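You operate a simulated robot arm through the tools that you are given. There is no shell and no other tool. Be economical: measure what you need, move in short steps, check, and stop when the job is done.

Carry out the task below with a simulated robot arm. There is one attempt and no reset: what you move stays moved.

Task
Put the washer back to a plain 30 mixed wash, but don't start it.
Fine: child lock off, extra rinse off, no delay; leave the machine on.

It is judged by the outcome, as a careful person would: the job done as asked, and still so three seconds after it is handed in. It fails if anything else is knocked over, pushed out of place, dropped, spilled or broken.

Robot
A 7-joint arm with a two-finger parallel gripper, fixed in place. Base frame: the origin is at the foot of the arm, x ahead of it, y to its left, z up. Readings come in mm, degrees, newtons and seconds.
With the tool pointing down near the work surface it reaches from about 240 to 680 mm from the base axis. Its first joint turns from -66.0 to 66.0 degrees. Payload 2.4 kg.
The tool frame sits at the grasp point between the pads (the TCP): z along the fingers, y along the line on which they close. The tips reach 30 mm beyond it. The gripper opens to 94 mm. The fingers are 28 mm wide and 10 mm thick; the gripper's body (50 by 96 mm) begins 55 mm behind the TCP.
Orientation is that of the tool frame in the base frame, as [roll, pitch, yaw] about the fixed x, y, z axes, in that order (R = Rz(yaw) Ry(pitch) Rx(roll)). With the fingers straight down and closing along the base's y, the tool's x points along the base's -x, its y along +y and its z along -z.

Tools
- The arm moves only by the tool drive_tool. Its argument "moves" is a list of rows, each a list of 7 numbers: the closure in counts, from 0 (fully open) to 255 (shut), then the shift along the tool's x, y, z in units of 400 mm (1.0 is 400 mm), then the turn, a rotation vector about the tool's x, y, z in units of 180 degrees (1.0 is 180 degrees). In form: [[fingers, tx, ty, tz, rx, ry, rz], ...]. A call has 1 to 12 rows; each row is the pose to reach, as a shift and turn from the pose commanded when the call began, along the tool's axes at that moment. A call with a number of a shift or a turn outside -1 to 1 is refused whole. Rows are played at 5 a second. More than 50 mm and 8.6 degrees between two rows, or a gripper value outside its range, and nothing of the call is played. Where a pose cannot be reached the arm comes as near as it can. A force on the tool above 40 N (or 10 N above the force at the start of the call, whichever is more), or a blocked arm, ends the call early, and 0.2 s more pass. Each finger travels about 153 mm/s and halts on what it meets, pressing with about 34 N; the grip force reading is that of the motor and also rises with nothing between the fingers. The clock runs only during rows and for 0.2 s after the last one: add rows that repeat a pose to give the fingers time. It gives the time, the measured TCP pose, the force on the tool (base axes), the opening and the grip force at its end, in the units of the frame above (readings bear some noise).
- Cameras (640 x 400 px; columns grow to the right, rows downward): "scene" is fixed at [51.5, 492.4, 1456.8]; the picture's right is [-0.48, -0.88, 0.00], its down [-0.50, 0.27, -0.82] and it looks along [0.72, -0.39, -0.57] (base axes); focal length 336 px, centre (320, 200). "wrist" rides on the gripper at [76, 14, -103] in the tool frame; the picture's right is [-0.18, 0.98, 0.00], its down [-0.75, -0.14, -0.64] and it looks along [-0.63, -0.12, 0.77] (tool axes); focal length 243 px, centre (320, 200). There is no depth. A picture from a camera that has moved, and an enlarged one, comes with that camera's place and axes in the base frame and with its lens. The place of the scene camera against the robot may be out by one fixed shift of up to 25 mm in any direction.
- grab_frame(camera): a new picture of that camera. The clock stands still meanwhile.
- enlarge(camera, box): a new picture of the part [left, top, right, bottom] of that camera's present view, enlarged. The clock stands still meanwhile.
- job_done(): hands the job in; it is judged then, once.

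Go step by step. Nothing tells you positions but the pictures and the camera data: compare them with the known pose of the tool, close in by small moves and look again before you grip or let go. The budget is 120 turns and 76 pictures, counting those below and the enlarged ones. Unless the task says otherwise, let go and move clear before handing in, and close with one line.

The tools are called after "Emit:" as name(argument=value, ...) on one line, values as JSON. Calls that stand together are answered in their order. drive_tool: Moves the arm, as the interface text tells. Its arguments: {"type":"object","properties":{"moves":{"type":"array","items":{"type":"array","items":{"type":"number"}}}},"required":["moves"]} The other tools are called the same way: grab_frame (camera) takes a picture; enlarge (camera, box) takes an enlarged picture of a part of a camera's view; job_done () hands the job in.

At the start:

```text
clock: 0.0
eef_pos: [353.9, 176.1, 1151.5]
ee_rot: [-180.0, 0.0, -180.0]
contact_force: [-0.2, -1.2, -0.3]
opening: 94.2
grasp_force: 0.1
```

scene: 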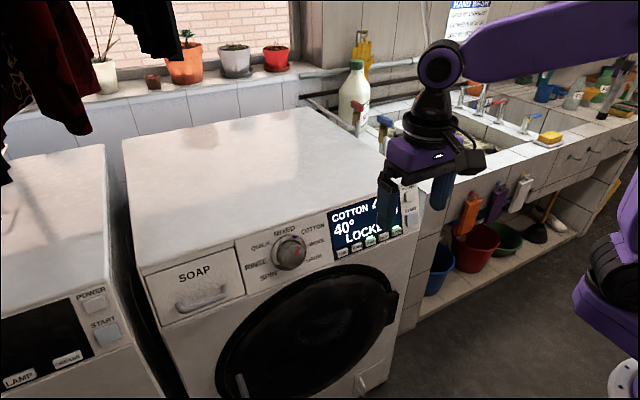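
wrist: 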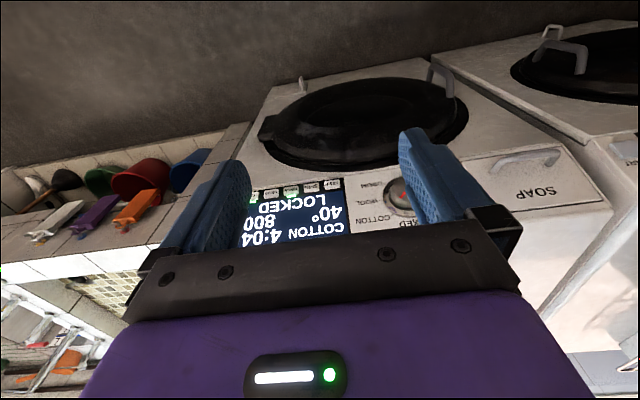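

I see a washer with a dial, a display showing COTTON 40° LOCKED, and small buttons. I'll look closer at the panel.

Emit:
enlarge(camera="scene", box=[230, 170, 430, 295])

Emit:
enlarge(camera="wrist", box=[230, 130, 430, 255])

```text
3.20 times, centred on (330, 232) of scene
camera zoom: at [51.5, 492.4, 1456.8], right [-0.48, -0.88, 0.0], down [-0.5, 0.27, -0.82], along [0.72, -0.39, -0.57], focal length 1074 px, centre (288, 96)
```

zoom: 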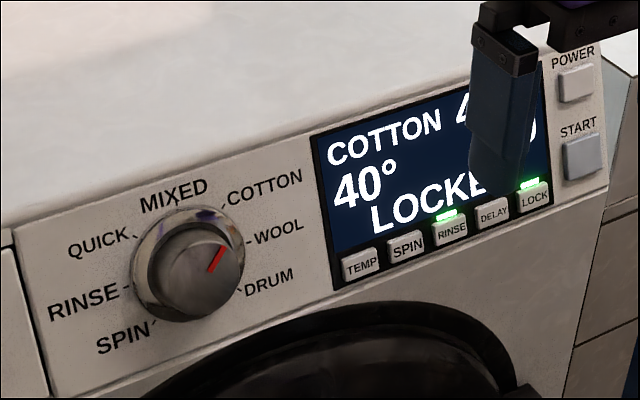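

```text
3.20 times, centred on (330, 192) of wrist
camera zoom: at [278.4, 191.1, 1255.0], right [0.18, 0.98, 0.0], down [0.75, -0.14, 0.64], along [0.63, -0.12, -0.77], focal length 776 px, centre (288, 224)
```

zoom: 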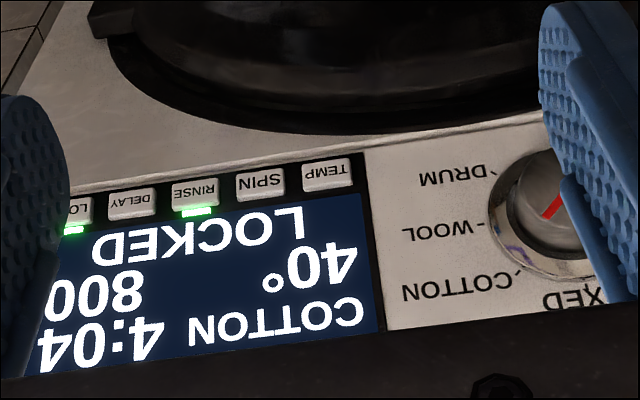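

The rinse and lock lights are on. I'll move sideways for wrist views to triangulate the panel.

Emit:
drive_tool(moves=[[0, 0.1, 0, 0, 0, 0, 0], [0, 0.1, 0.1, 0, 0, 0, 0], [0, 0.1, 0.2, 0, 0, 0, 0], [0, 0.1, 0.2, 0, 0, 0, 0]])

Emit:
grab_frame(camera="wrist")

Emit:
drive_tool(moves=[[0, 0, -0.1, 0, 0, 0, 0], [0, 0, -0.2, 0, 0, 0, 0], [0, 0, -0.3, 0, 0, 0, 0], [0, 0, -0.4, 0, 0, 0, 0], [0, 0, -0.5, 0, 0, 0, 0], [0, 0, -0.5, 0, 0, 0, 0]])

Emit:
grab_frame(camera="wrist")

Emit:
grab_frame(camera="scene")

```text
clock: 1.0
eef_pos: [314.3, 256.6, 1152.7]
ee_rot: [-180.0, 0.0, -179.9]
contact_force: [-0.9, -0.1, -0.2]
opening: 94.1
grasp_force: 0.1
```

```text
71 pictures are left
camera wrist: at [238.4, 270.5, 1256.1], right [0.18, 0.98, 0.0], down [0.75, -0.14, 0.64], along [0.63, -0.12, -0.77], focal length 243 px, centre (320, 200)
```

wrist: 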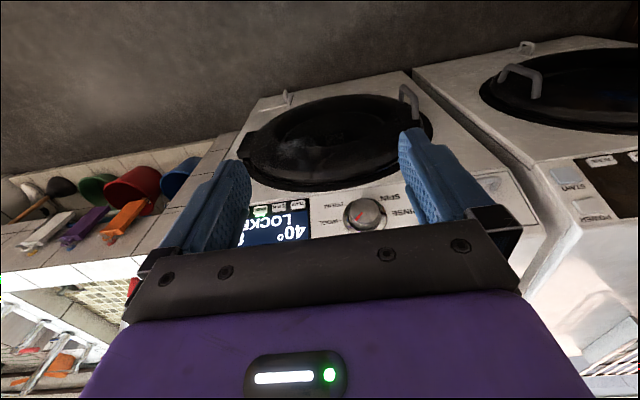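

```text
clock: 2.4
eef_pos: [315.5, 54.6, 1151.9]
ee_rot: [180.0, -0.1, -180.0]
contact_force: [1.3, 0.1, 0.1]
opening: 93.8
grasp_force: 0.2
```

```text
70 pictures are left
camera wrist: at [239.1, 70.0, 1254.8], right [0.18, 0.98, 0.0], down [0.75, -0.14, 0.64], along [0.63, -0.12, -0.77], focal length 243 px, centre (320, 200)
```

wrist: 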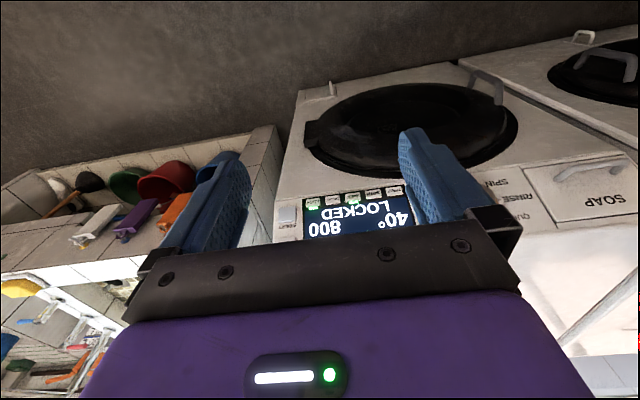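

```text
69 pictures are left
```

scene: 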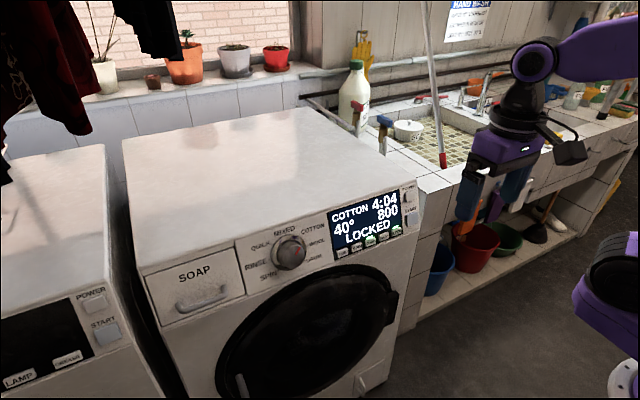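

The panel is visible from here too. I'll enlarge both views.

Emit:
enlarge(camera="scene", box=[240, 170, 430, 289])

Emit:
enlarge(camera="wrist", box=[265, 170, 425, 270])

```text
3.36 times, centred on (335, 230) of scene
camera zoom: at [51.5, 492.4, 1456.8], right [-0.48, -0.88, 0.0], down [-0.5, 0.27, -0.82], along [0.72, -0.39, -0.57], focal length 1129 px, centre (270, 101)
```

zoom: 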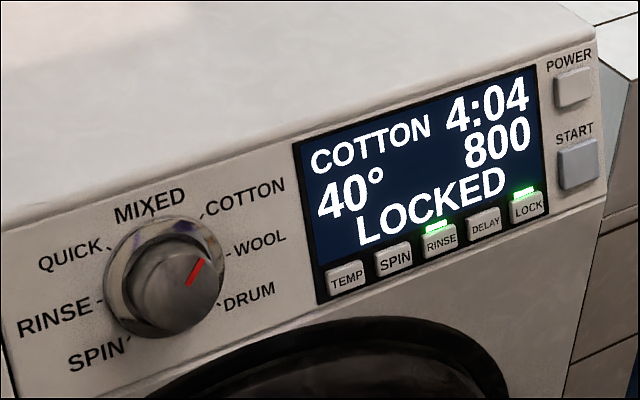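

```text
4.00 times, centred on (345, 220) of wrist
camera zoom: at [239.1, 70.0, 1254.8], right [0.18, 0.98, 0.0], down [0.75, -0.14, 0.64], along [0.63, -0.12, -0.77], focal length 970 px, centre (220, 120)
```

zoom: 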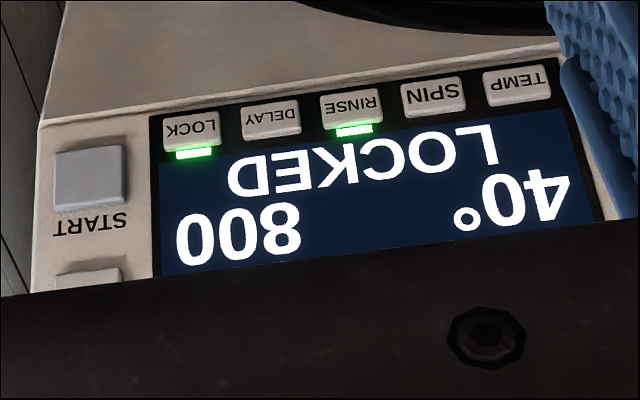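

The panel leans back about 22°. The buttons are near x≈563, z≈864 at y of TEMP 162, SPIN 121, RINSE 80, DELAY 38 and LOCK −5; the dial is near y≈283. I'll tilt the tool to face the panel at a safe distance.

Emit:
drive_tool(moves=[[0, -0.03, 0, 0.02, 0, -0.0472, 0], [0, -0.06, 0, 0.04, 0, -0.0944, 0], [0, -0.09, 0, 0.06, 0, -0.1417, 0], [0, -0.12, 0, 0.08, 0, -0.1889, 0], [0, -0.15, 0, 0.1, 0, -0.2361, 0], [0, -0.18, 0, 0.12, 0, -0.2833, 0], [0, -0.2, 0, 0.14, 0, -0.3306, 0], [0, -0.22, 0, 0.16, 0, -0.3778, 0], [0, -0.22, 0, 0.16, 0, -0.3778, 0]])

Emit:
grab_frame(camera="wrist")

Emit:
grab_frame(camera="scene")

```text
clock: 4.4
eef_pos: [403.2, 55.8, 1087.9]
ee_rot: [-180.0, 68.1, 180.0]
contact_force: [0.2, 0.0, -0.6]
opening: 93.9
grasp_force: 0.1
```

```text
66 pictures are left
camera wrist: at [279.0, 69.9, 1056.8], right [0.07, 0.98, 0.17], down [-0.31, -0.14, 0.94], along [0.95, -0.12, 0.3], focal length 243 px, centre (320, 200)
```

wrist: 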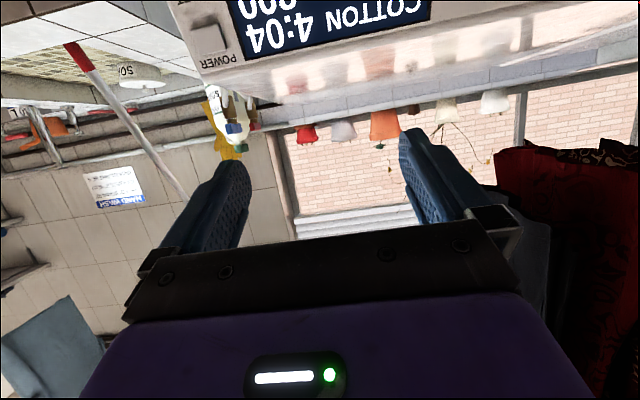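

```text
65 pictures are left
```

scene: 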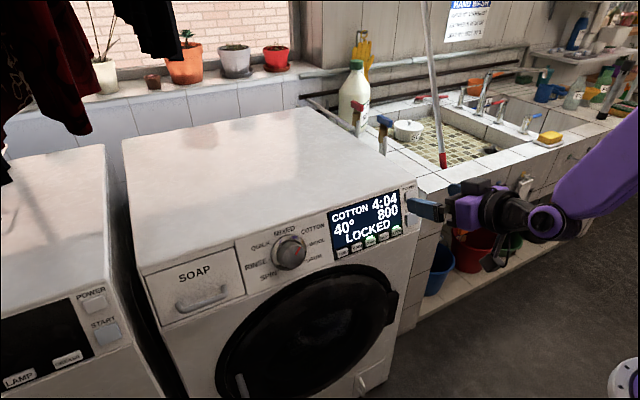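

The tilt worked. Now I'll close the fingers and move to a standoff in front of LOCK.

Emit:
drive_tool(moves=[[255, 0.062, -0.025, 0.06, 0, 0, 0], [255, 0.124, -0.05, 0.12, 0, 0, 0], [255, 0.186, -0.075, 0.18, 0, 0, 0], [255, 0.248, -0.1, 0.25, 0, 0, 0], [255, 0.31, -0.125, 0.32, 0, 0, 0], [255, 0.37, -0.1525, 0.38, 0, 0, 0], [255, 0.37, -0.1525, 0.38, 0, 0, 0]])

Emit:
grab_frame(camera="wrist")

Emit:
enlarge(camera="scene", box=[310, 150, 470, 250])

```text
clock: 6.0
eef_pos: [530.0, 30.0, 920.8]
ee_rot: [-174.4, 67.2, -175.6]
contact_force: [0.0, 0.6, -0.3]
opening: 0.3
grasp_force: 32.8
out of reach, approached as far as the arm can: row 3, 4, 5, 6, 7
```

```text
64 pictures are left
camera wrist: at [405.6, 44.5, 890.6], right [0.08, 0.99, 0.13], down [-0.3, -0.1, 0.95], along [0.95, -0.12, 0.29], focal length 243 px, centre (320, 200)
```

wrist: 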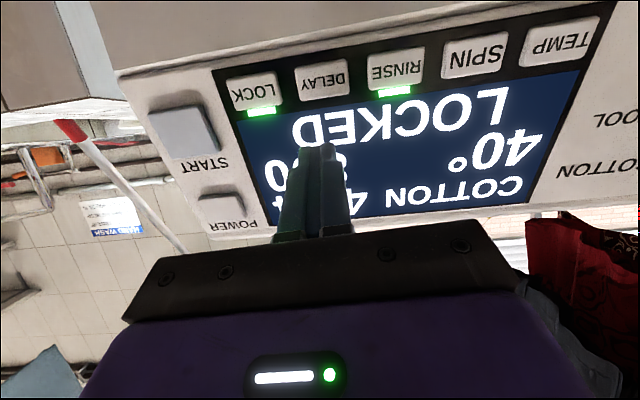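

```text
4.00 times, centred on (390, 200) of scene
camera zoom: at [51.5, 492.4, 1456.8], right [-0.48, -0.88, 0.0], down [-0.5, 0.27, -0.82], along [0.72, -0.39, -0.57], focal length 1343 px, centre (40, 200)
```

zoom: 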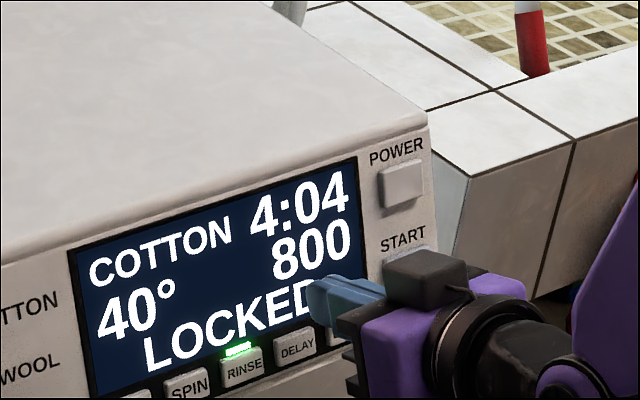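

That pose is out of reach low down at this tilt. I'll back off and use a steeper tool for the buttons.

Emit:
drive_tool(moves=[[255, -0.02, 0, -0.08, 0, 0, 0], [255, -0.05, 0, -0.16, 0, 0, 0], [255, -0.1, 0, -0.25, 0, 0, 0], [255, -0.1, 0, -0.25, 0, 0, 0]])

```text
clock: 7.0
eef_pos: [457.1, 36.2, 1007.7]
ee_rot: [-179.2, 67.8, -179.3]
contact_force: [0.5, -0.1, 0.0]
opening: 0.0
grasp_force: 32.9
out of reach, approached as far as the arm can: row 1, 2, 3, 4
```

I'll bring the tool to about a 30° tilt here.

Emit:
drive_tool(moves=[[255, -0.03, 0, -0.02, 0, 0.042, 0], [255, -0.06, 0, -0.04, 0, 0.084, 0], [255, -0.08, 0, -0.06, 0, 0.126, 0], [255, -0.1, 0, -0.06, 0, 0.168, 0], [255, -0.1, 0, -0.06, 0, 0.21, 0], [255, -0.1, 0, -0.06, 0, 0.21, 0]])

```text
clock: 8.4
eef_pos: [449.8, 36.1, 1052.5]
ee_rot: [180.0, 30.3, 180.0]
contact_force: [0.0, 0.4, 0.4]
opening: 0.0
grasp_force: 32.7
```

Clean 30° orientation. I'm approaching a standoff in front of LOCK.

Emit:
drive_tool(moves=[[255, 0.02, -0.1025, 0.1, 0, 0, 0], [255, 0.04, -0.1025, 0.2, 0, 0, 0], [255, 0.06, -0.1025, 0.3, 0, 0, 0], [255, 0.075, -0.1025, 0.4, 0, 0, 0], [255, 0.075, -0.1025, 0.415, 0, 0, 0], [255, 0.075, -0.1025, 0.415, 0, 0, 0]])

Emit:
grab_frame(camera="wrist")

Emit:
enlarge(camera="scene", box=[310, 150, 470, 250])

```text
refused: row 1 steps farther than a row can; nothing moved
```

```text
62 pictures are left
camera wrist: at [333.9, 50.3, 1104.1], right [0.16, 0.98, 0.09], down [0.33, -0.14, 0.93], along [0.93, -0.12, -0.34], focal length 243 px, centre (320, 200)
```

wrist: 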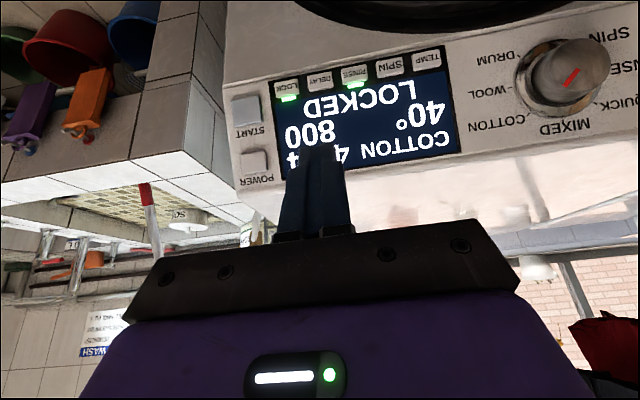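

```text
4.00 times, centred on (390, 200) of scene
camera zoom: at [51.5, 492.4, 1456.8], right [-0.47, -0.88, 0.0], down [-0.5, 0.27, -0.82], along [0.72, -0.39, -0.57], focal length 1343 px, centre (40, 200)
```

zoom: 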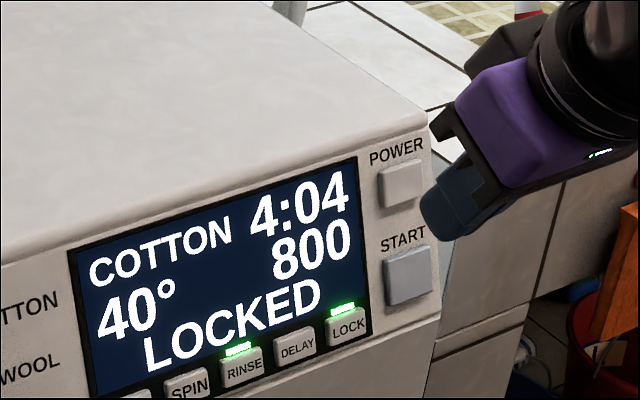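

The row step was too big. This view confirms LOCK at (563, −6, 864). I'm retrying with smaller steps.

Emit:
drive_tool(moves=[[255, 0.01, -0.05, 0.06, 0, 0, 0], [255, 0.02, -0.1, 0.13, 0, 0, 0], [255, 0.04, -0.1025, 0.22, 0, 0, 0], [255, 0.06, -0.1025, 0.31, 0, 0, 0], [255, 0.075, -0.1025, 0.4, 0, 0, 0], [255, 0.075, -0.1025, 0.415, 0, 0, 0], [255, 0.075, -0.1025, 0.415, 0, 0, 0]])

Emit:
grab_frame(camera="wrist")

Emit:
enlarge(camera="scene", box=[310, 150, 470, 250])

```text
clock: 10.0
eef_pos: [508.8, -4.0, 894.1]
ee_rot: [180.0, 30.2, 179.9]
contact_force: [0.6, 0.7, 0.5]
opening: 0.0
grasp_force: 33.2
```

```text
60 pictures are left
camera wrist: at [391.3, 9.4, 945.7], right [0.16, 0.98, 0.09], down [0.33, -0.14, 0.93], along [0.93, -0.12, -0.34], focal length 243 px, centre (320, 200)
```

wrist: 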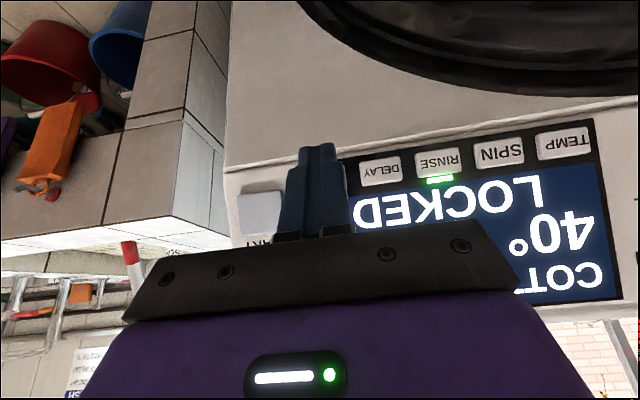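

```text
4.00 times, centred on (390, 200) of scene
camera zoom: at [51.5, 492.4, 1456.8], right [-0.48, -0.88, 0.0], down [-0.5, 0.27, -0.82], along [0.72, -0.39, -0.57], focal length 1343 px, centre (40, 200)
```

zoom: 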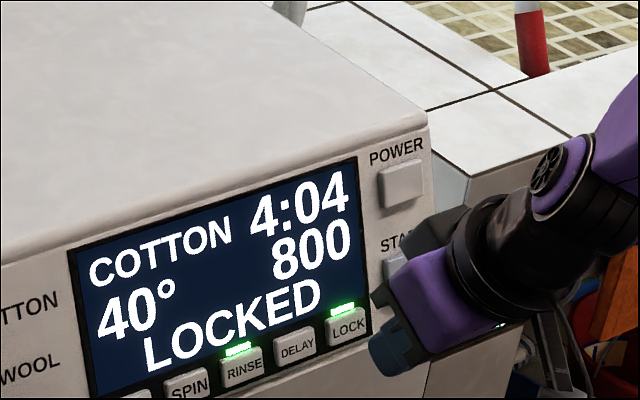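

Aligned with LOCK. I'm pressing along the panel normal and holding.

Emit:
drive_tool(moves=[[255, -0.023, 0, 0.0297, 0, 0, 0], [255, -0.0383, 0, 0.0495, 0, 0, 0], [255, -0.0428, 0, 0.0554, 0, 0, 0], [255, -0.0459, 0, 0.0594, 0, 0, 0], [255, -0.049, 0, 0.0634, 0, 0, 0]])

Emit:
enlarge(camera="scene", box=[310, 150, 470, 250])

```text
clock: 11.2
eef_pos: [538.6, -6.2, 881.7]
ee_rot: [-179.9, 30.3, 180.0]
contact_force: [-7.0, -0.9, 4.7]
opening: 0.0
grasp_force: 33.1
```

```text
4.00 times, centred on (390, 200) of scene
camera zoom: at [51.2, 492.4, 1456.8], right [-0.48, -0.88, 0.0], down [-0.5, 0.27, -0.82], along [0.72, -0.39, -0.57], focal length 1343 px, centre (40, 200)
```

zoom: 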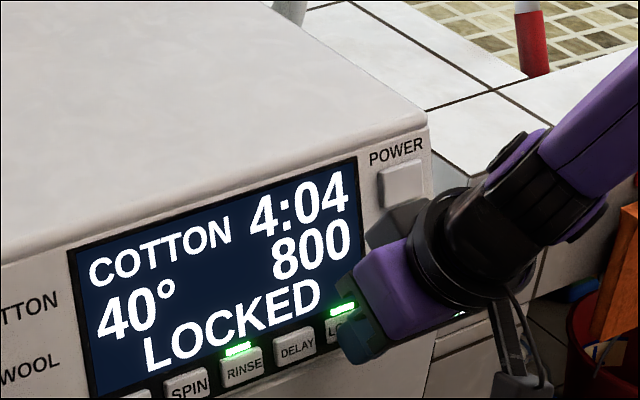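

Contact force is about 8 N. I'm pushing a bit further and holding, since the child lock may need a long press.

Emit:
drive_tool(moves=[[255, -0.0031, 0, 0.004, 0, 0, 0], [255, -0.0046, 0, 0.006, 0, 0, 0], [255, -0.0046, 0, 0.006, 0, 0, 0]])

Emit:
enlarge(camera="scene", box=[310, 150, 470, 250])

```text
clock: 11.9
eef_pos: [538.8, -5.8, 880.9]
ee_rot: [180.0, 30.0, -180.0]
contact_force: [-14.3, 0.0, 10.5]
opening: 0.0
grasp_force: 32.6
stopped in row 3: the force on the tool passed its limit (the readings are from after the stop); the commanded pose is now the measured one
```

```text
4.00 times, centred on (390, 200) of scene
camera zoom: at [50.9, 492.4, 1456.8], right [-0.48, -0.88, 0.0], down [-0.5, 0.27, -0.82], along [0.72, -0.39, -0.57], focal length 1343 px, centre (40, 200)
```

zoom: 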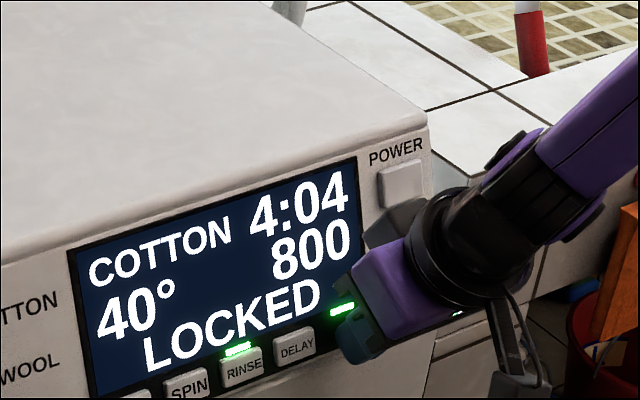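

The button is bottomed. I'm holding here.

Emit:
drive_tool(moves=[[255, 0, 0, 0, 0, 0, 0], [255, 0, 0, 0, 0, 0, 0], [255, 0, 0, 0, 0, 0, 0], [255, 0, 0, 0, 0, 0, 0], [255, 0, 0, 0, 0, 0, 0], [255, 0, 0, 0, 0, 0, 0], [255, 0, 0, 0, 0, 0, 0], [255, 0, 0, 0, 0, 0, 0], [255, 0, 0, 0, 0, 0, 0], [255, 0, 0, 0, 0, 0, 0], [255, 0, 0, 0, 0, 0, 0], [255, 0, 0, 0, 0, 0, 0]])

Emit:
enlarge(camera="scene", box=[310, 150, 470, 250])

```text
clock: 14.5
eef_pos: [538.0, -4.1, 880.4]
ee_rot: [180.0, 30.1, 180.0]
contact_force: [-27.1, -1.4, 14.2]
opening: 0.1
grasp_force: 32.8
```

```text
4.00 times, centred on (390, 200) of scene
camera zoom: at [50.5, 492.4, 1456.8], right [-0.48, -0.88, 0.0], down [-0.5, 0.27, -0.82], along [0.72, -0.39, -0.57], focal length 1343 px, centre (40, 200)
```

zoom: 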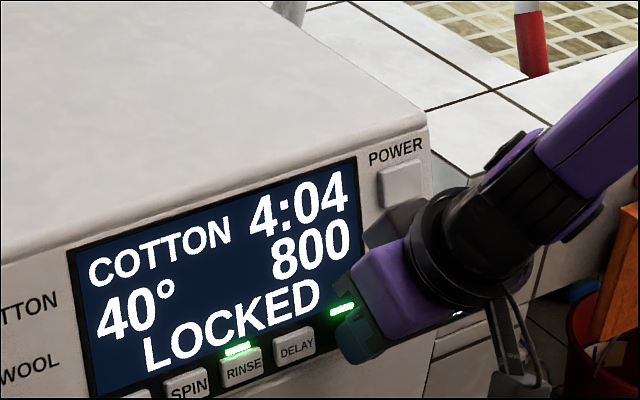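

Still locked after about 3 s. I'll check contact from the wrist and hold a bit longer.

Emit:
drive_tool(moves=[[255, 0, 0, 0, 0, 0, 0], [255, 0, 0, 0, 0, 0, 0], [255, 0, 0, 0, 0, 0, 0], [255, 0, 0, 0, 0, 0, 0], [255, 0, 0, 0, 0, 0, 0], [255, 0, 0, 0, 0, 0, 0], [255, 0, 0, 0, 0, 0, 0], [255, 0, 0, 0, 0, 0, 0]])

Emit:
enlarge(camera="scene", box=[310, 150, 470, 250])

Emit:
grab_frame(camera="wrist")

```text
clock: 16.3
eef_pos: [539.4, -4.7, 881.6]
ee_rot: [-179.9, 30.0, -179.9]
contact_force: [-26.3, -0.7, 13.5]
opening: 0.0
grasp_force: 32.9
```

```text
4.00 times, centred on (390, 200) of scene
camera zoom: at [50.6, 492.4, 1456.8], right [-0.48, -0.88, 0.0], down [-0.5, 0.27, -0.82], along [0.72, -0.39, -0.57], focal length 1343 px, centre (40, 200)
```

zoom: 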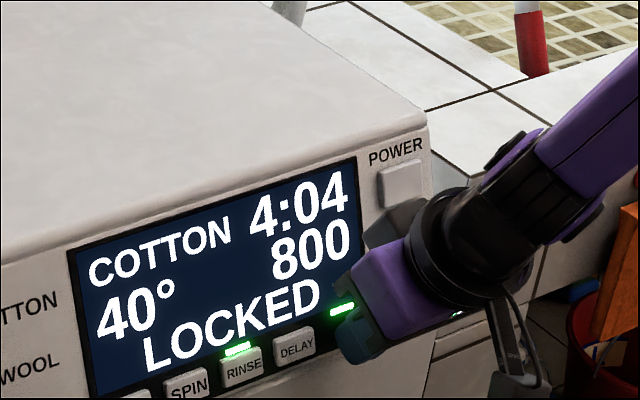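

```text
54 pictures are left
camera wrist: at [421.7, 9.2, 932.2], right [0.16, 0.98, 0.09], down [0.33, -0.14, 0.93], along [0.93, -0.12, -0.35], focal length 243 px, centre (320, 200)
```

wrist: 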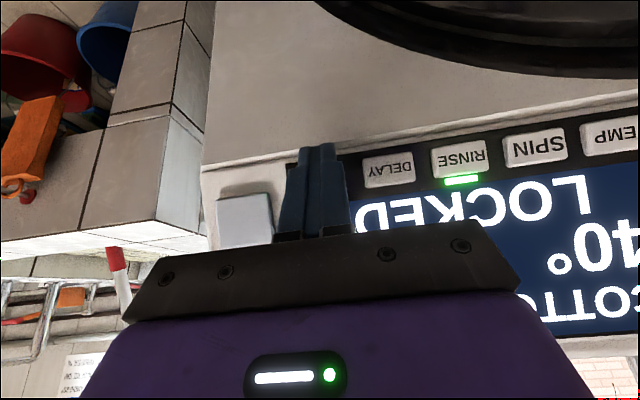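

Contact looks right. I'll release and check whether it registers.

Emit:
drive_tool(moves=[[255, 0.02, 0, -0.026, 0, 0, 0], [255, 0.046, 0, -0.06, 0, 0, 0], [255, 0.046, 0, -0.06, 0, 0, 0]])

Emit:
enlarge(camera="scene", box=[310, 150, 470, 250])

```text
clock: 17.1
eef_pos: [512.4, -5.5, 892.4]
ee_rot: [180.0, 30.1, -180.0]
contact_force: [0.6, -0.1, -0.2]
opening: 0.0
grasp_force: 33.3
```

```text
4.00 times, centred on (390, 200) of scene
camera zoom: at [51.5, 492.4, 1456.8], right [-0.48, -0.88, 0.0], down [-0.5, 0.27, -0.82], along [0.72, -0.39, -0.57], focal length 1343 px, centre (40, 200)
```

zoom: 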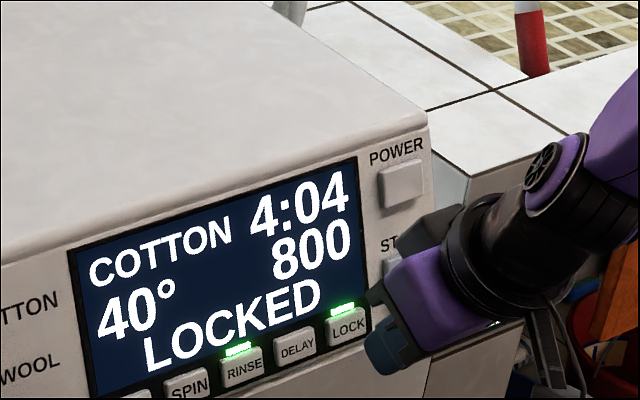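

Not registered. I'll profile the push in small steps to see whether the key travels.

Emit:
drive_tool(moves=[[255, -0.0184, 0, 0.0238, 0, 0, 0], [255, -0.0337, 0, 0.0436, 0, 0, 0], [255, -0.0337, 0, 0.0436, 0, 0, 0]])

Emit:
drive_tool(moves=[[255, -0.0031, 0, 0.004, 0, 0, 0], [255, -0.0031, 0, 0.004, 0, 0, 0]])

Emit:
drive_tool(moves=[[255, -0.0031, 0, 0.004, 0, 0, 0], [255, -0.0031, 0, 0.004, 0, 0, 0]])

Emit:
drive_tool(moves=[[255, -0.0031, 0, 0.004, 0, 0, 0], [255, -0.0031, 0, 0.004, 0, 0, 0]])

Emit:
enlarge(camera="scene", box=[350, 200, 430, 250])

```text
clock: 17.9
eef_pos: [532.4, -6.2, 884.9]
ee_rot: [180.0, 30.1, 180.0]
contact_force: [-0.5, 0.0, 0.6]
opening: 0.0
grasp_force: 32.7
```

```text
clock: 18.5
eef_pos: [534.1, -6.1, 882.8]
ee_rot: [180.0, 30.2, -180.0]
contact_force: [0.4, -0.4, -0.7]
opening: 0.0
grasp_force: 32.9
```

```text
clock: 19.1
eef_pos: [535.9, -5.9, 881.9]
ee_rot: [179.9, 30.1, 180.0]
contact_force: [-2.1, -0.3, 1.5]
opening: 0.2
grasp_force: 32.9
```

```text
clock: 19.7
eef_pos: [537.5, -4.6, 881.0]
ee_rot: [-179.9, 30.2, -180.0]
contact_force: [-5.0, -0.6, 3.8]
opening: 0.0
grasp_force: 32.9
```

```text
8.00 times, centred on (390, 225) of scene
camera zoom: at [51.3, 492.4, 1456.8], right [-0.48, -0.88, 0.0], down [-0.5, 0.27, -0.82], along [0.72, -0.39, -0.57], focal length 2686 px, centre (-240, 0)
```

zoom: 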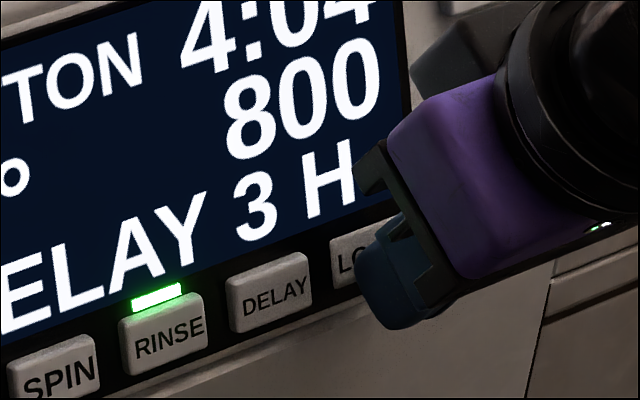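

The display now shows DELAY 3 H, so the lock has come off. I'm backing away to look.

Emit:
drive_tool(moves=[[255, 0.02, 0, -0.026, 0, 0, 0], [255, 0.055, 0, -0.071, 0, 0, 0], [255, 0.055, 0, -0.071, 0, 0, 0]])

Emit:
enlarge(camera="scene", box=[240, 170, 430, 289])

```text
clock: 20.5
eef_pos: [503.1, -5.8, 896.5]
ee_rot: [180.0, 30.2, 179.9]
contact_force: [0.1, 0.4, -0.3]
opening: 0.2
grasp_force: 32.9
```

```text
3.36 times, centred on (335, 230) of scene
camera zoom: at [51.5, 492.4, 1456.8], right [-0.48, -0.88, 0.0], down [-0.5, 0.27, -0.82], along [0.72, -0.39, -0.57], focal length 1129 px, centre (270, 101)
```

zoom: 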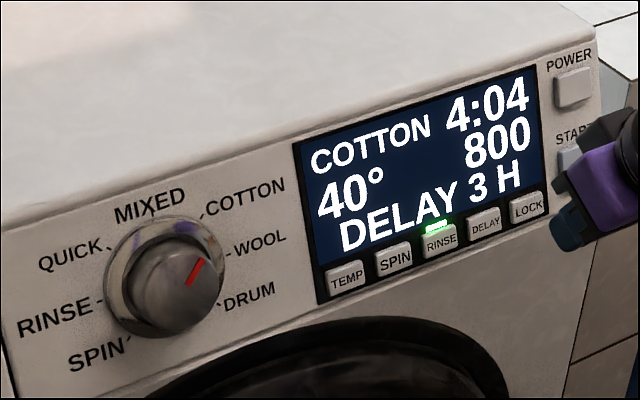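

Unlocked. Next is the dial, since a programme change may reset other settings. I'll move over in front of it for a look.

Emit:
drive_tool(moves=[[255, 0, 0, -0.1, 0, 0, 0], [255, 0, 0.08, -0.17, 0, 0, 0], [255, 0, 0.17, -0.23, 0, 0, 0], [255, 0, 0.27, -0.29, 0, 0, 0], [255, 0, 0.37, -0.33, 0, 0, 0], [255, 0, 0.48, -0.36, 0, 0, 0], [100, 0, 0.59, -0.36, 0, 0, 0], [0, 0, 0.665, -0.36, 0, 0, 0], [0, 0, 0.665, -0.36, 0, 0, 0], [0, 0, 0.665, -0.36, 0, 0, 0]])

Emit:
grab_frame(camera="wrist")

```text
clock: 22.7
eef_pos: [432.2, 261.4, 1020.7]
ee_rot: [-180.0, 30.1, 180.0]
contact_force: [0.3, 1.0, -0.6]
opening: 94.0
grasp_force: 0.0
```

```text
50 pictures are left
camera wrist: at [315.3, 275.6, 1072.5], right [0.16, 0.98, 0.09], down [0.33, -0.14, 0.93], along [0.93, -0.12, -0.35], focal length 243 px, centre (320, 200)
```

wrist: 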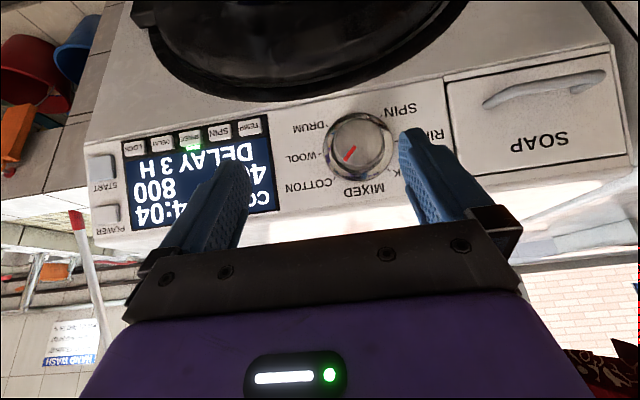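

Emit:
enlarge(camera="wrist", box=[280, 85, 440, 185])

```text
4.00 times, centred on (360, 135) of wrist
camera zoom: at [315.3, 275.6, 1072.5], right [0.16, 0.98, 0.09], down [0.33, -0.14, 0.93], along [0.93, -0.12, -0.35], focal length 970 px, centre (160, 460)
```

zoom: 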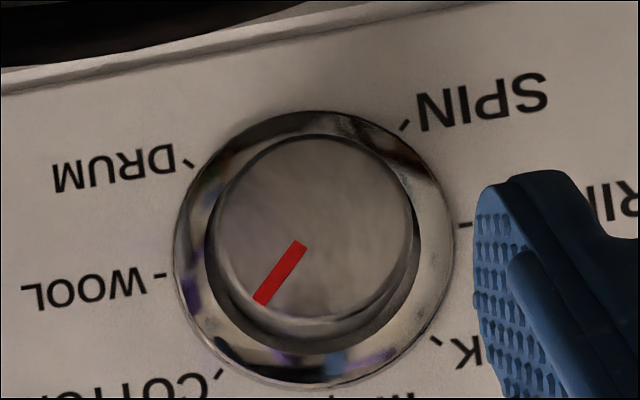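

The ring centre is at about (581, 297, 912) and both cameras agree; the knob is about 58 mm across and 30 mm proud. I'll tilt to face it at a standoff with the gripper open.

Emit:
drive_tool(moves=[[0, -0.006, 0.018, 0.04, 0, -0.042, 0], [0, -0.012, 0.036, 0.08, 0, -0.084, 0], [0, -0.018, 0.054, 0.12, 0, -0.126, 0], [0, -0.024, 0.072, 0.17, 0, -0.168, 0], [0, -0.031, 0.09, 0.224, 0, -0.209, 0], [0, -0.031, 0.09, 0.224, 0, -0.209, 0]])

Emit:
grab_frame(camera="wrist")

```text
clock: 24.1
eef_pos: [487.9, 296.9, 947.9]
ee_rot: [179.8, 67.8, 180.0]
contact_force: [-0.1, 0.1, -0.3]
opening: 94.1
grasp_force: 0.1
```

```text
48 pictures are left
camera wrist: at [364.3, 311.2, 917.6], right [0.07, 0.98, 0.17], down [-0.31, -0.14, 0.94], along [0.95, -0.12, 0.29], focal length 243 px, centre (320, 200)
```

wrist: 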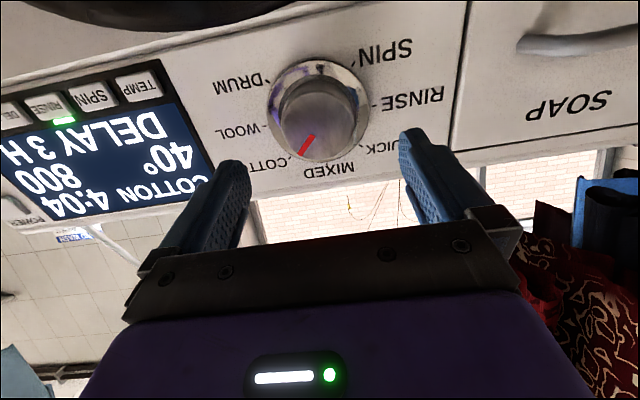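

Emit:
enlarge(camera="wrist", box=[240, 40, 400, 180])

```text
2.86 times, centred on (320, 110) of wrist
camera zoom: at [364.3, 311.2, 917.6], right [0.07, 0.98, 0.17], down [-0.31, -0.14, 0.94], along [0.95, -0.12, 0.29], focal length 693 px, centre (320, 457)
```

zoom: 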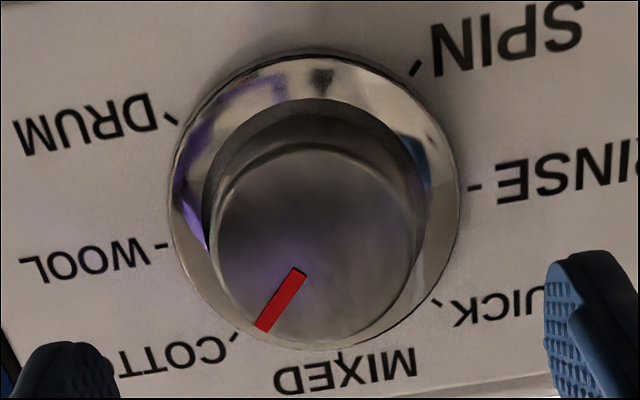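

The knob face centre triangulates to (562, 296, 918), nearly on the tool axis. I'm advancing partway.

Emit:
drive_tool(moves=[[0, 0, -0.002, 0.05, 0, 0, 0], [0, 0, -0.002, 0.1, 0, 0, 0], [0, 0, -0.002, 0.135, 0, 0, 0], [0, 0, -0.002, 0.135, 0, 0, 0]])

Emit:
grab_frame(camera="wrist")

Emit:
enlarge(camera="scene", box=[230, 190, 390, 290])

```text
clock: 25.1
eef_pos: [537.7, 295.5, 927.8]
ee_rot: [179.9, 67.6, 180.0]
contact_force: [-0.8, -1.2, -0.1]
opening: 94.3
grasp_force: 0.0
```

```text
46 pictures are left
camera wrist: at [415.6, 310.0, 896.9], right [0.07, 0.98, 0.17], down [-0.31, -0.14, 0.94], along [0.95, -0.12, 0.29], focal length 243 px, centre (320, 200)
```

wrist: 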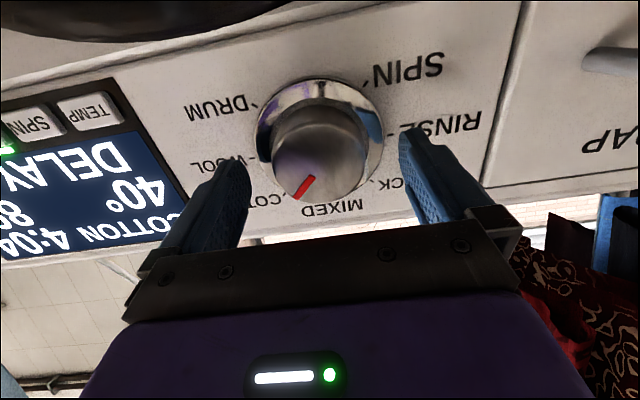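

```text
4.00 times, centred on (310, 240) of scene
camera zoom: at [51.5, 492.4, 1456.8], right [-0.48, -0.88, 0.0], down [-0.5, 0.27, -0.82], along [0.72, -0.39, -0.57], focal length 1343 px, centre (360, 40)
```

zoom: 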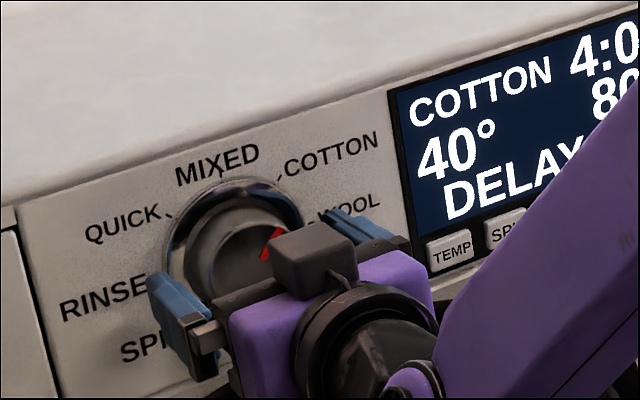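

Knob is between the fingers. I'm advancing 13 mm and closing on it.

Emit:
drive_tool(moves=[[0, 0, 0, 0.0325, 0, 0, 0], [0, 0, 0, 0.0325, 0, 0, 0], [120, 0, 0, 0.0325, 0, 0, 0], [255, 0, 0, 0.0325, 0, 0, 0], [255, 0, 0, 0.0325, 0, 0, 0], [255, 0, 0, 0.0325, 0, 0, 0]])

Emit:
grab_frame(camera="wrist")

```text
clock: 26.5
eef_pos: [550.4, 295.5, 921.8]
ee_rot: [180.0, 67.7, 179.9]
contact_force: [1.8, -0.3, -1.7]
opening: 57.7
grasp_force: 44.7
```

```text
44 pictures are left
camera wrist: at [427.0, 309.4, 891.3], right [0.07, 0.98, 0.17], down [-0.31, -0.14, 0.94], along [0.95, -0.12, 0.29], focal length 243 px, centre (320, 200)
```

wrist: 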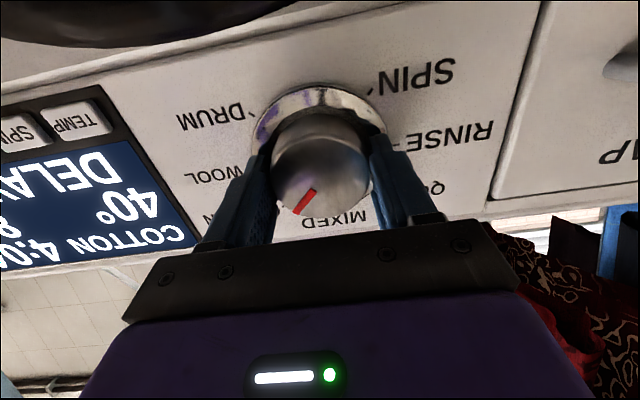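

Gripped well (57.7 mm). I'm turning counter-clockwise 45° from COTTON to MIXED.

Emit:
drive_tool(moves=[[255, 0, 0, 0, 0, 0, -0.0417], [255, 0, 0, 0, 0, 0, -0.0833], [255, 0, 0, 0, 0, 0, -0.125], [255, 0, 0, 0, 0, 0, -0.1667], [255, 0, 0, 0, 0, 0, -0.2083], [255, 0, 0, 0, 0, 0, -0.25], [255, 0, 0, 0, 0, 0, -0.25]])

Emit:
grab_frame(camera="wrist")

Emit:
grab_frame(camera="scene")

```text
clock: 28.1
eef_pos: [549.9, 294.5, 923.1]
ee_rot: [-120.1, 40.8, -110.8]
contact_force: [1.8, -7.7, -4.2]
opening: 57.6
grasp_force: 44.9
```

```text
43 pictures are left
camera wrist: at [431.2, 251.0, 903.3], right [-0.21, 0.82, -0.52], down [-0.35, 0.44, 0.83], along [0.91, 0.36, 0.2], focal length 243 px, centre (320, 200)
```

wrist: 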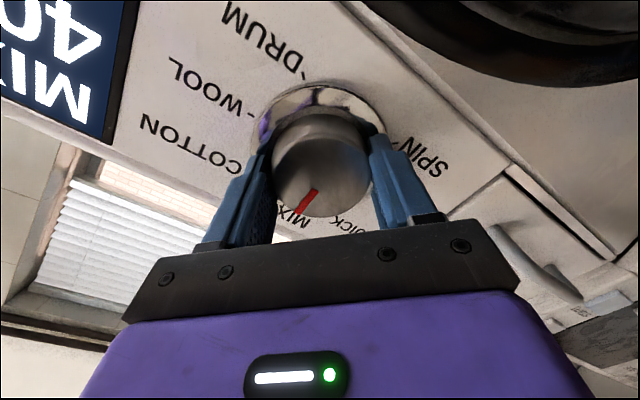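

```text
42 pictures are left
```

scene: 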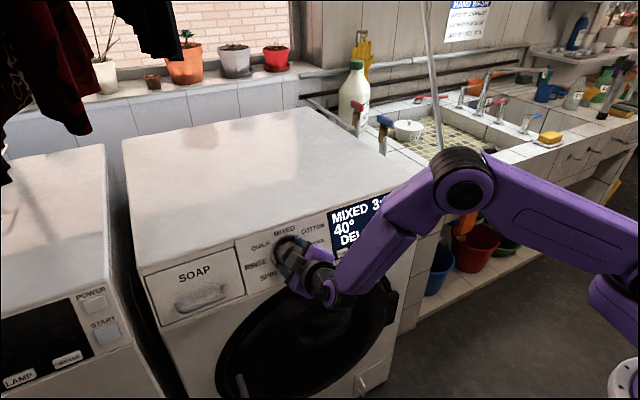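

MIXED is selected (still 40° and delay). I'll open, back straight off, then unwind the wrist.

Emit:
drive_tool(moves=[[100, 0, 0, 0, 0, 0, 0], [0, 0, 0, 0, 0, 0, 0], [0, 0, 0, 0, 0, 0, 0], [0, 0, 0, -0.05, 0, 0, 0], [0, 0, 0, -0.12, 0, 0, 0], [0, 0, 0, -0.165, 0, 0, 0.04], [0, 0, 0, -0.165, 0, 0, 0.083], [0, 0, 0, -0.165, 0, 0, 0.125], [0, 0, 0, -0.165, 0, 0, 0.167], [0, 0, 0, -0.165, 0, 0, 0.208], [0, 0, 0, -0.165, 0, 0, 0.25], [0, 0, 0, -0.165, 0, 0, 0.25]])

Emit:
grab_frame(camera="wrist")

```text
clock: 30.7
eef_pos: [488.6, 295.0, 947.7]
ee_rot: [179.8, 67.7, 179.7]
contact_force: [-0.4, -0.1, -0.8]
opening: 94.0
grasp_force: 0.1
```

```text
41 pictures are left
camera wrist: at [364.7, 310.4, 917.3], right [0.07, 0.98, 0.17], down [-0.31, -0.14, 0.94], along [0.95, -0.12, 0.29], focal length 243 px, centre (320, 200)
```

wrist: 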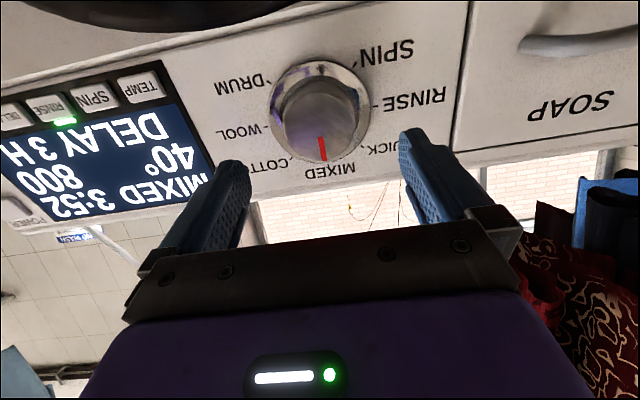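

MIXED is set. Now I'll go back to 30° tilt with closed fingers, heading toward TEMP.

Emit:
drive_tool(moves=[[0, -0.019, -0.03, -0.045, 0, 0.035, 0], [100, -0.038, -0.08, -0.09, 0, 0.07, 0], [200, -0.057, -0.14, -0.13, 0, 0.105, 0], [255, -0.076, -0.21, -0.17, 0, 0.14, 0], [255, -0.095, -0.28, -0.2, 0, 0.175, 0], [255, -0.115, -0.333, -0.2, 0, 0.209, 0], [255, -0.115, -0.333, -0.2, 0, 0.209, 0]])

```text
clock: 32.3
eef_pos: [432.3, 164.1, 1020.6]
ee_rot: [179.9, 29.9, 180.0]
contact_force: [-0.9, -0.5, -0.1]
opening: 0.0
grasp_force: 32.7
```

Emit:
drive_tool(moves=[[255, 0, -0.005, 0.1, 0, 0, 0], [255, 0, -0.005, 0.2, 0, 0, 0], [255, 0, -0.005, 0.29, 0, 0, 0], [255, 0, -0.005, 0.361, 0, 0, 0], [255, 0, -0.005, 0.361, 0, 0, 0]])

Emit:
enlarge(camera="scene", box=[270, 170, 430, 270])

```text
clock: 33.5
eef_pos: [504.2, 161.6, 896.2]
ee_rot: [180.0, 30.1, -180.0]
contact_force: [0.1, -0.1, 0.3]
opening: 0.1
grasp_force: 32.8
```

```text
4.00 times, centred on (350, 220) of scene
camera zoom: at [51.5, 492.4, 1456.8], right [-0.48, -0.88, 0.0], down [-0.5, 0.27, -0.82], along [0.72, -0.39, -0.57], focal length 1343 px, centre (200, 120)
```

zoom: 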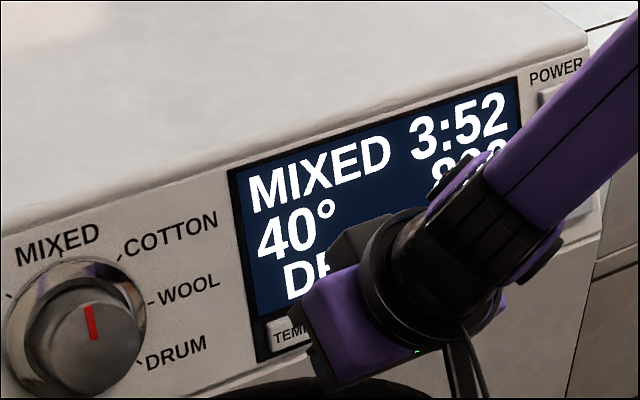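

I'm giving TEMP a brief tap.

Emit:
drive_tool(moves=[[255, -0.0383, 0, 0.0495, 0, 0, 0], [255, -0.0505, 0, 0.0653, 0, 0, 0], [255, -0.0566, 0, 0.0733, 0, 0, 0], [255, -0.0566, 0, 0.0733, 0, 0, 0], [255, -0.0383, 0, 0.0495, 0, 0, 0], [255, -0.0153, 0, 0.0198, 0, 0, 0], [255, 0, 0, 0, 0, 0, 0]])

Emit:
enlarge(camera="scene", box=[270, 170, 430, 270])

```text
clock: 35.1
eef_pos: [503.8, 161.2, 896.2]
ee_rot: [-179.9, 30.1, -180.0]
contact_force: [-0.7, -0.8, 0.4]
opening: 0.1
grasp_force: 33.4
```

```text
4.00 times, centred on (350, 220) of scene
camera zoom: at [51.5, 492.4, 1456.8], right [-0.48, -0.88, 0.0], down [-0.5, 0.27, -0.82], along [0.72, -0.39, -0.57], focal length 1343 px, centre (200, 120)
```

zoom: 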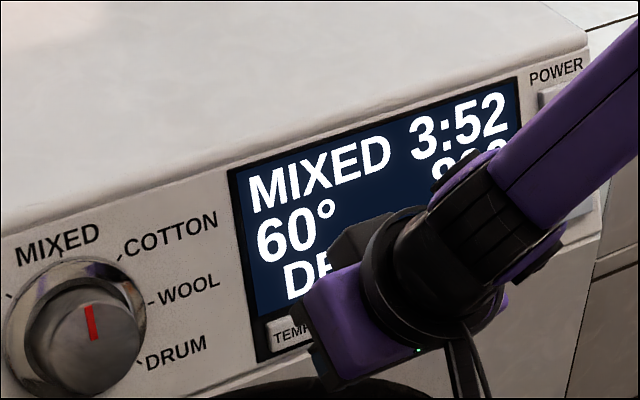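

One tap gives one step: 60°. I'll keep tapping one at a time.

Emit:
drive_tool(moves=[[255, -0.0383, 0, 0.0495, 0, 0, 0], [255, -0.0505, 0, 0.0653, 0, 0, 0], [255, -0.0566, 0, 0.0733, 0, 0, 0], [255, -0.0566, 0, 0.0733, 0, 0, 0], [255, -0.0383, 0, 0.0495, 0, 0, 0], [255, -0.0153, 0, 0.0198, 0, 0, 0], [255, 0, 0, 0, 0, 0, 0]])

Emit:
enlarge(camera="scene", box=[270, 170, 430, 270])

```text
clock: 36.7
eef_pos: [504.9, 159.6, 894.5]
ee_rot: [180.0, 30.1, -180.0]
contact_force: [0.4, -0.4, -0.3]
opening: 0.0
grasp_force: 33.3
```

```text
4.00 times, centred on (350, 220) of scene
camera zoom: at [51.5, 492.4, 1456.8], right [-0.48, -0.88, 0.0], down [-0.5, 0.27, -0.82], along [0.72, -0.39, -0.57], focal length 1343 px, centre (200, 120)
```

zoom: 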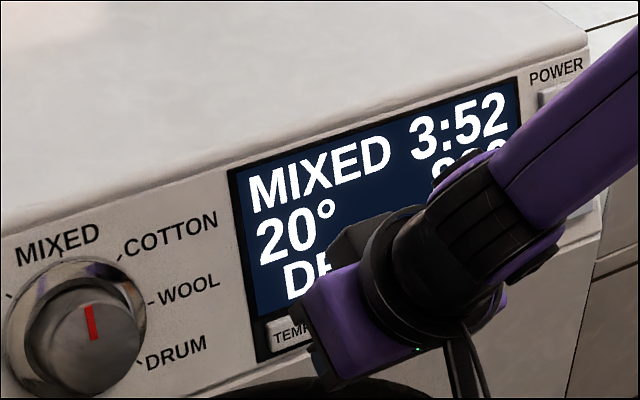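

20° now; one more tap should give 30°.

Emit:
drive_tool(moves=[[255, -0.0383, 0, 0.0495, 0, 0, 0], [255, -0.0505, 0, 0.0653, 0, 0, 0], [255, -0.0566, 0, 0.0733, 0, 0, 0], [255, -0.0566, 0, 0.0733, 0, 0, 0], [255, -0.0383, 0, 0.0495, 0, 0, 0], [255, -0.0153, 0, 0.0198, 0, 0, 0], [255, 0, 0, 0, 0, 0, 0]])

Emit:
enlarge(camera="scene", box=[270, 170, 430, 270])

```text
clock: 38.3
eef_pos: [504.1, 160.2, 896.6]
ee_rot: [180.0, 30.1, 180.0]
contact_force: [0.2, 0.0, -0.2]
opening: 0.1
grasp_force: 32.2
```

```text
4.00 times, centred on (350, 220) of scene
camera zoom: at [51.5, 492.4, 1456.8], right [-0.48, -0.88, 0.0], down [-0.5, 0.27, -0.82], along [0.72, -0.39, -0.57], focal length 1343 px, centre (200, 120)
```

zoom: 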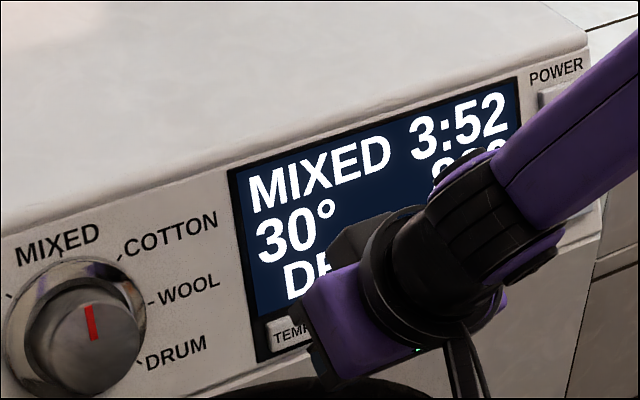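

30° is set. I'm sliding over to RINSE (y≈80) and giving it one tap.

Emit:
drive_tool(moves=[[255, 0, -0.1, 0, 0, 0, 0], [255, 0, -0.202, 0, 0, 0, 0], [255, 0, -0.202, 0, 0, 0, 0], [255, -0.0383, -0.202, 0.0495, 0, 0, 0], [255, -0.0505, -0.202, 0.0653, 0, 0, 0], [255, -0.0566, -0.202, 0.0733, 0, 0, 0], [255, -0.0566, -0.202, 0.0733, 0, 0, 0], [255, -0.0383, -0.202, 0.0495, 0, 0, 0], [255, -0.0153, -0.202, 0.0198, 0, 0, 0], [255, 0, -0.202, 0, 0, 0, 0]])

Emit:
enlarge(camera="scene", box=[270, 170, 430, 270])

```text
clock: 40.5
eef_pos: [504.4, 78.3, 895.2]
ee_rot: [-180.0, 30.2, 180.0]
contact_force: [0.3, -0.7, -0.6]
opening: 0.1
grasp_force: 33.0
```

```text
4.00 times, centred on (350, 220) of scene
camera zoom: at [51.5, 492.4, 1456.8], right [-0.48, -0.88, 0.0], down [-0.5, 0.27, -0.82], along [0.72, -0.39, -0.57], focal length 1343 px, centre (200, 120)
```

zoom: 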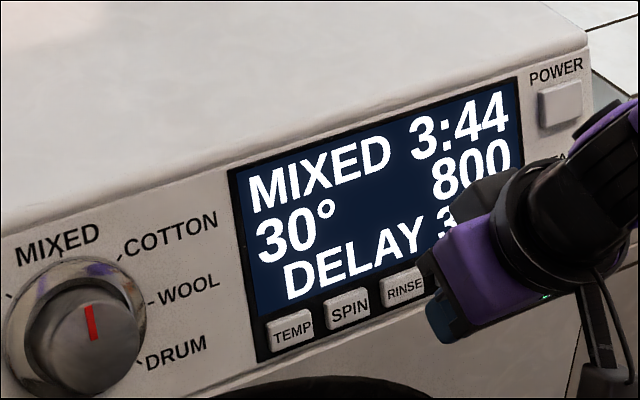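

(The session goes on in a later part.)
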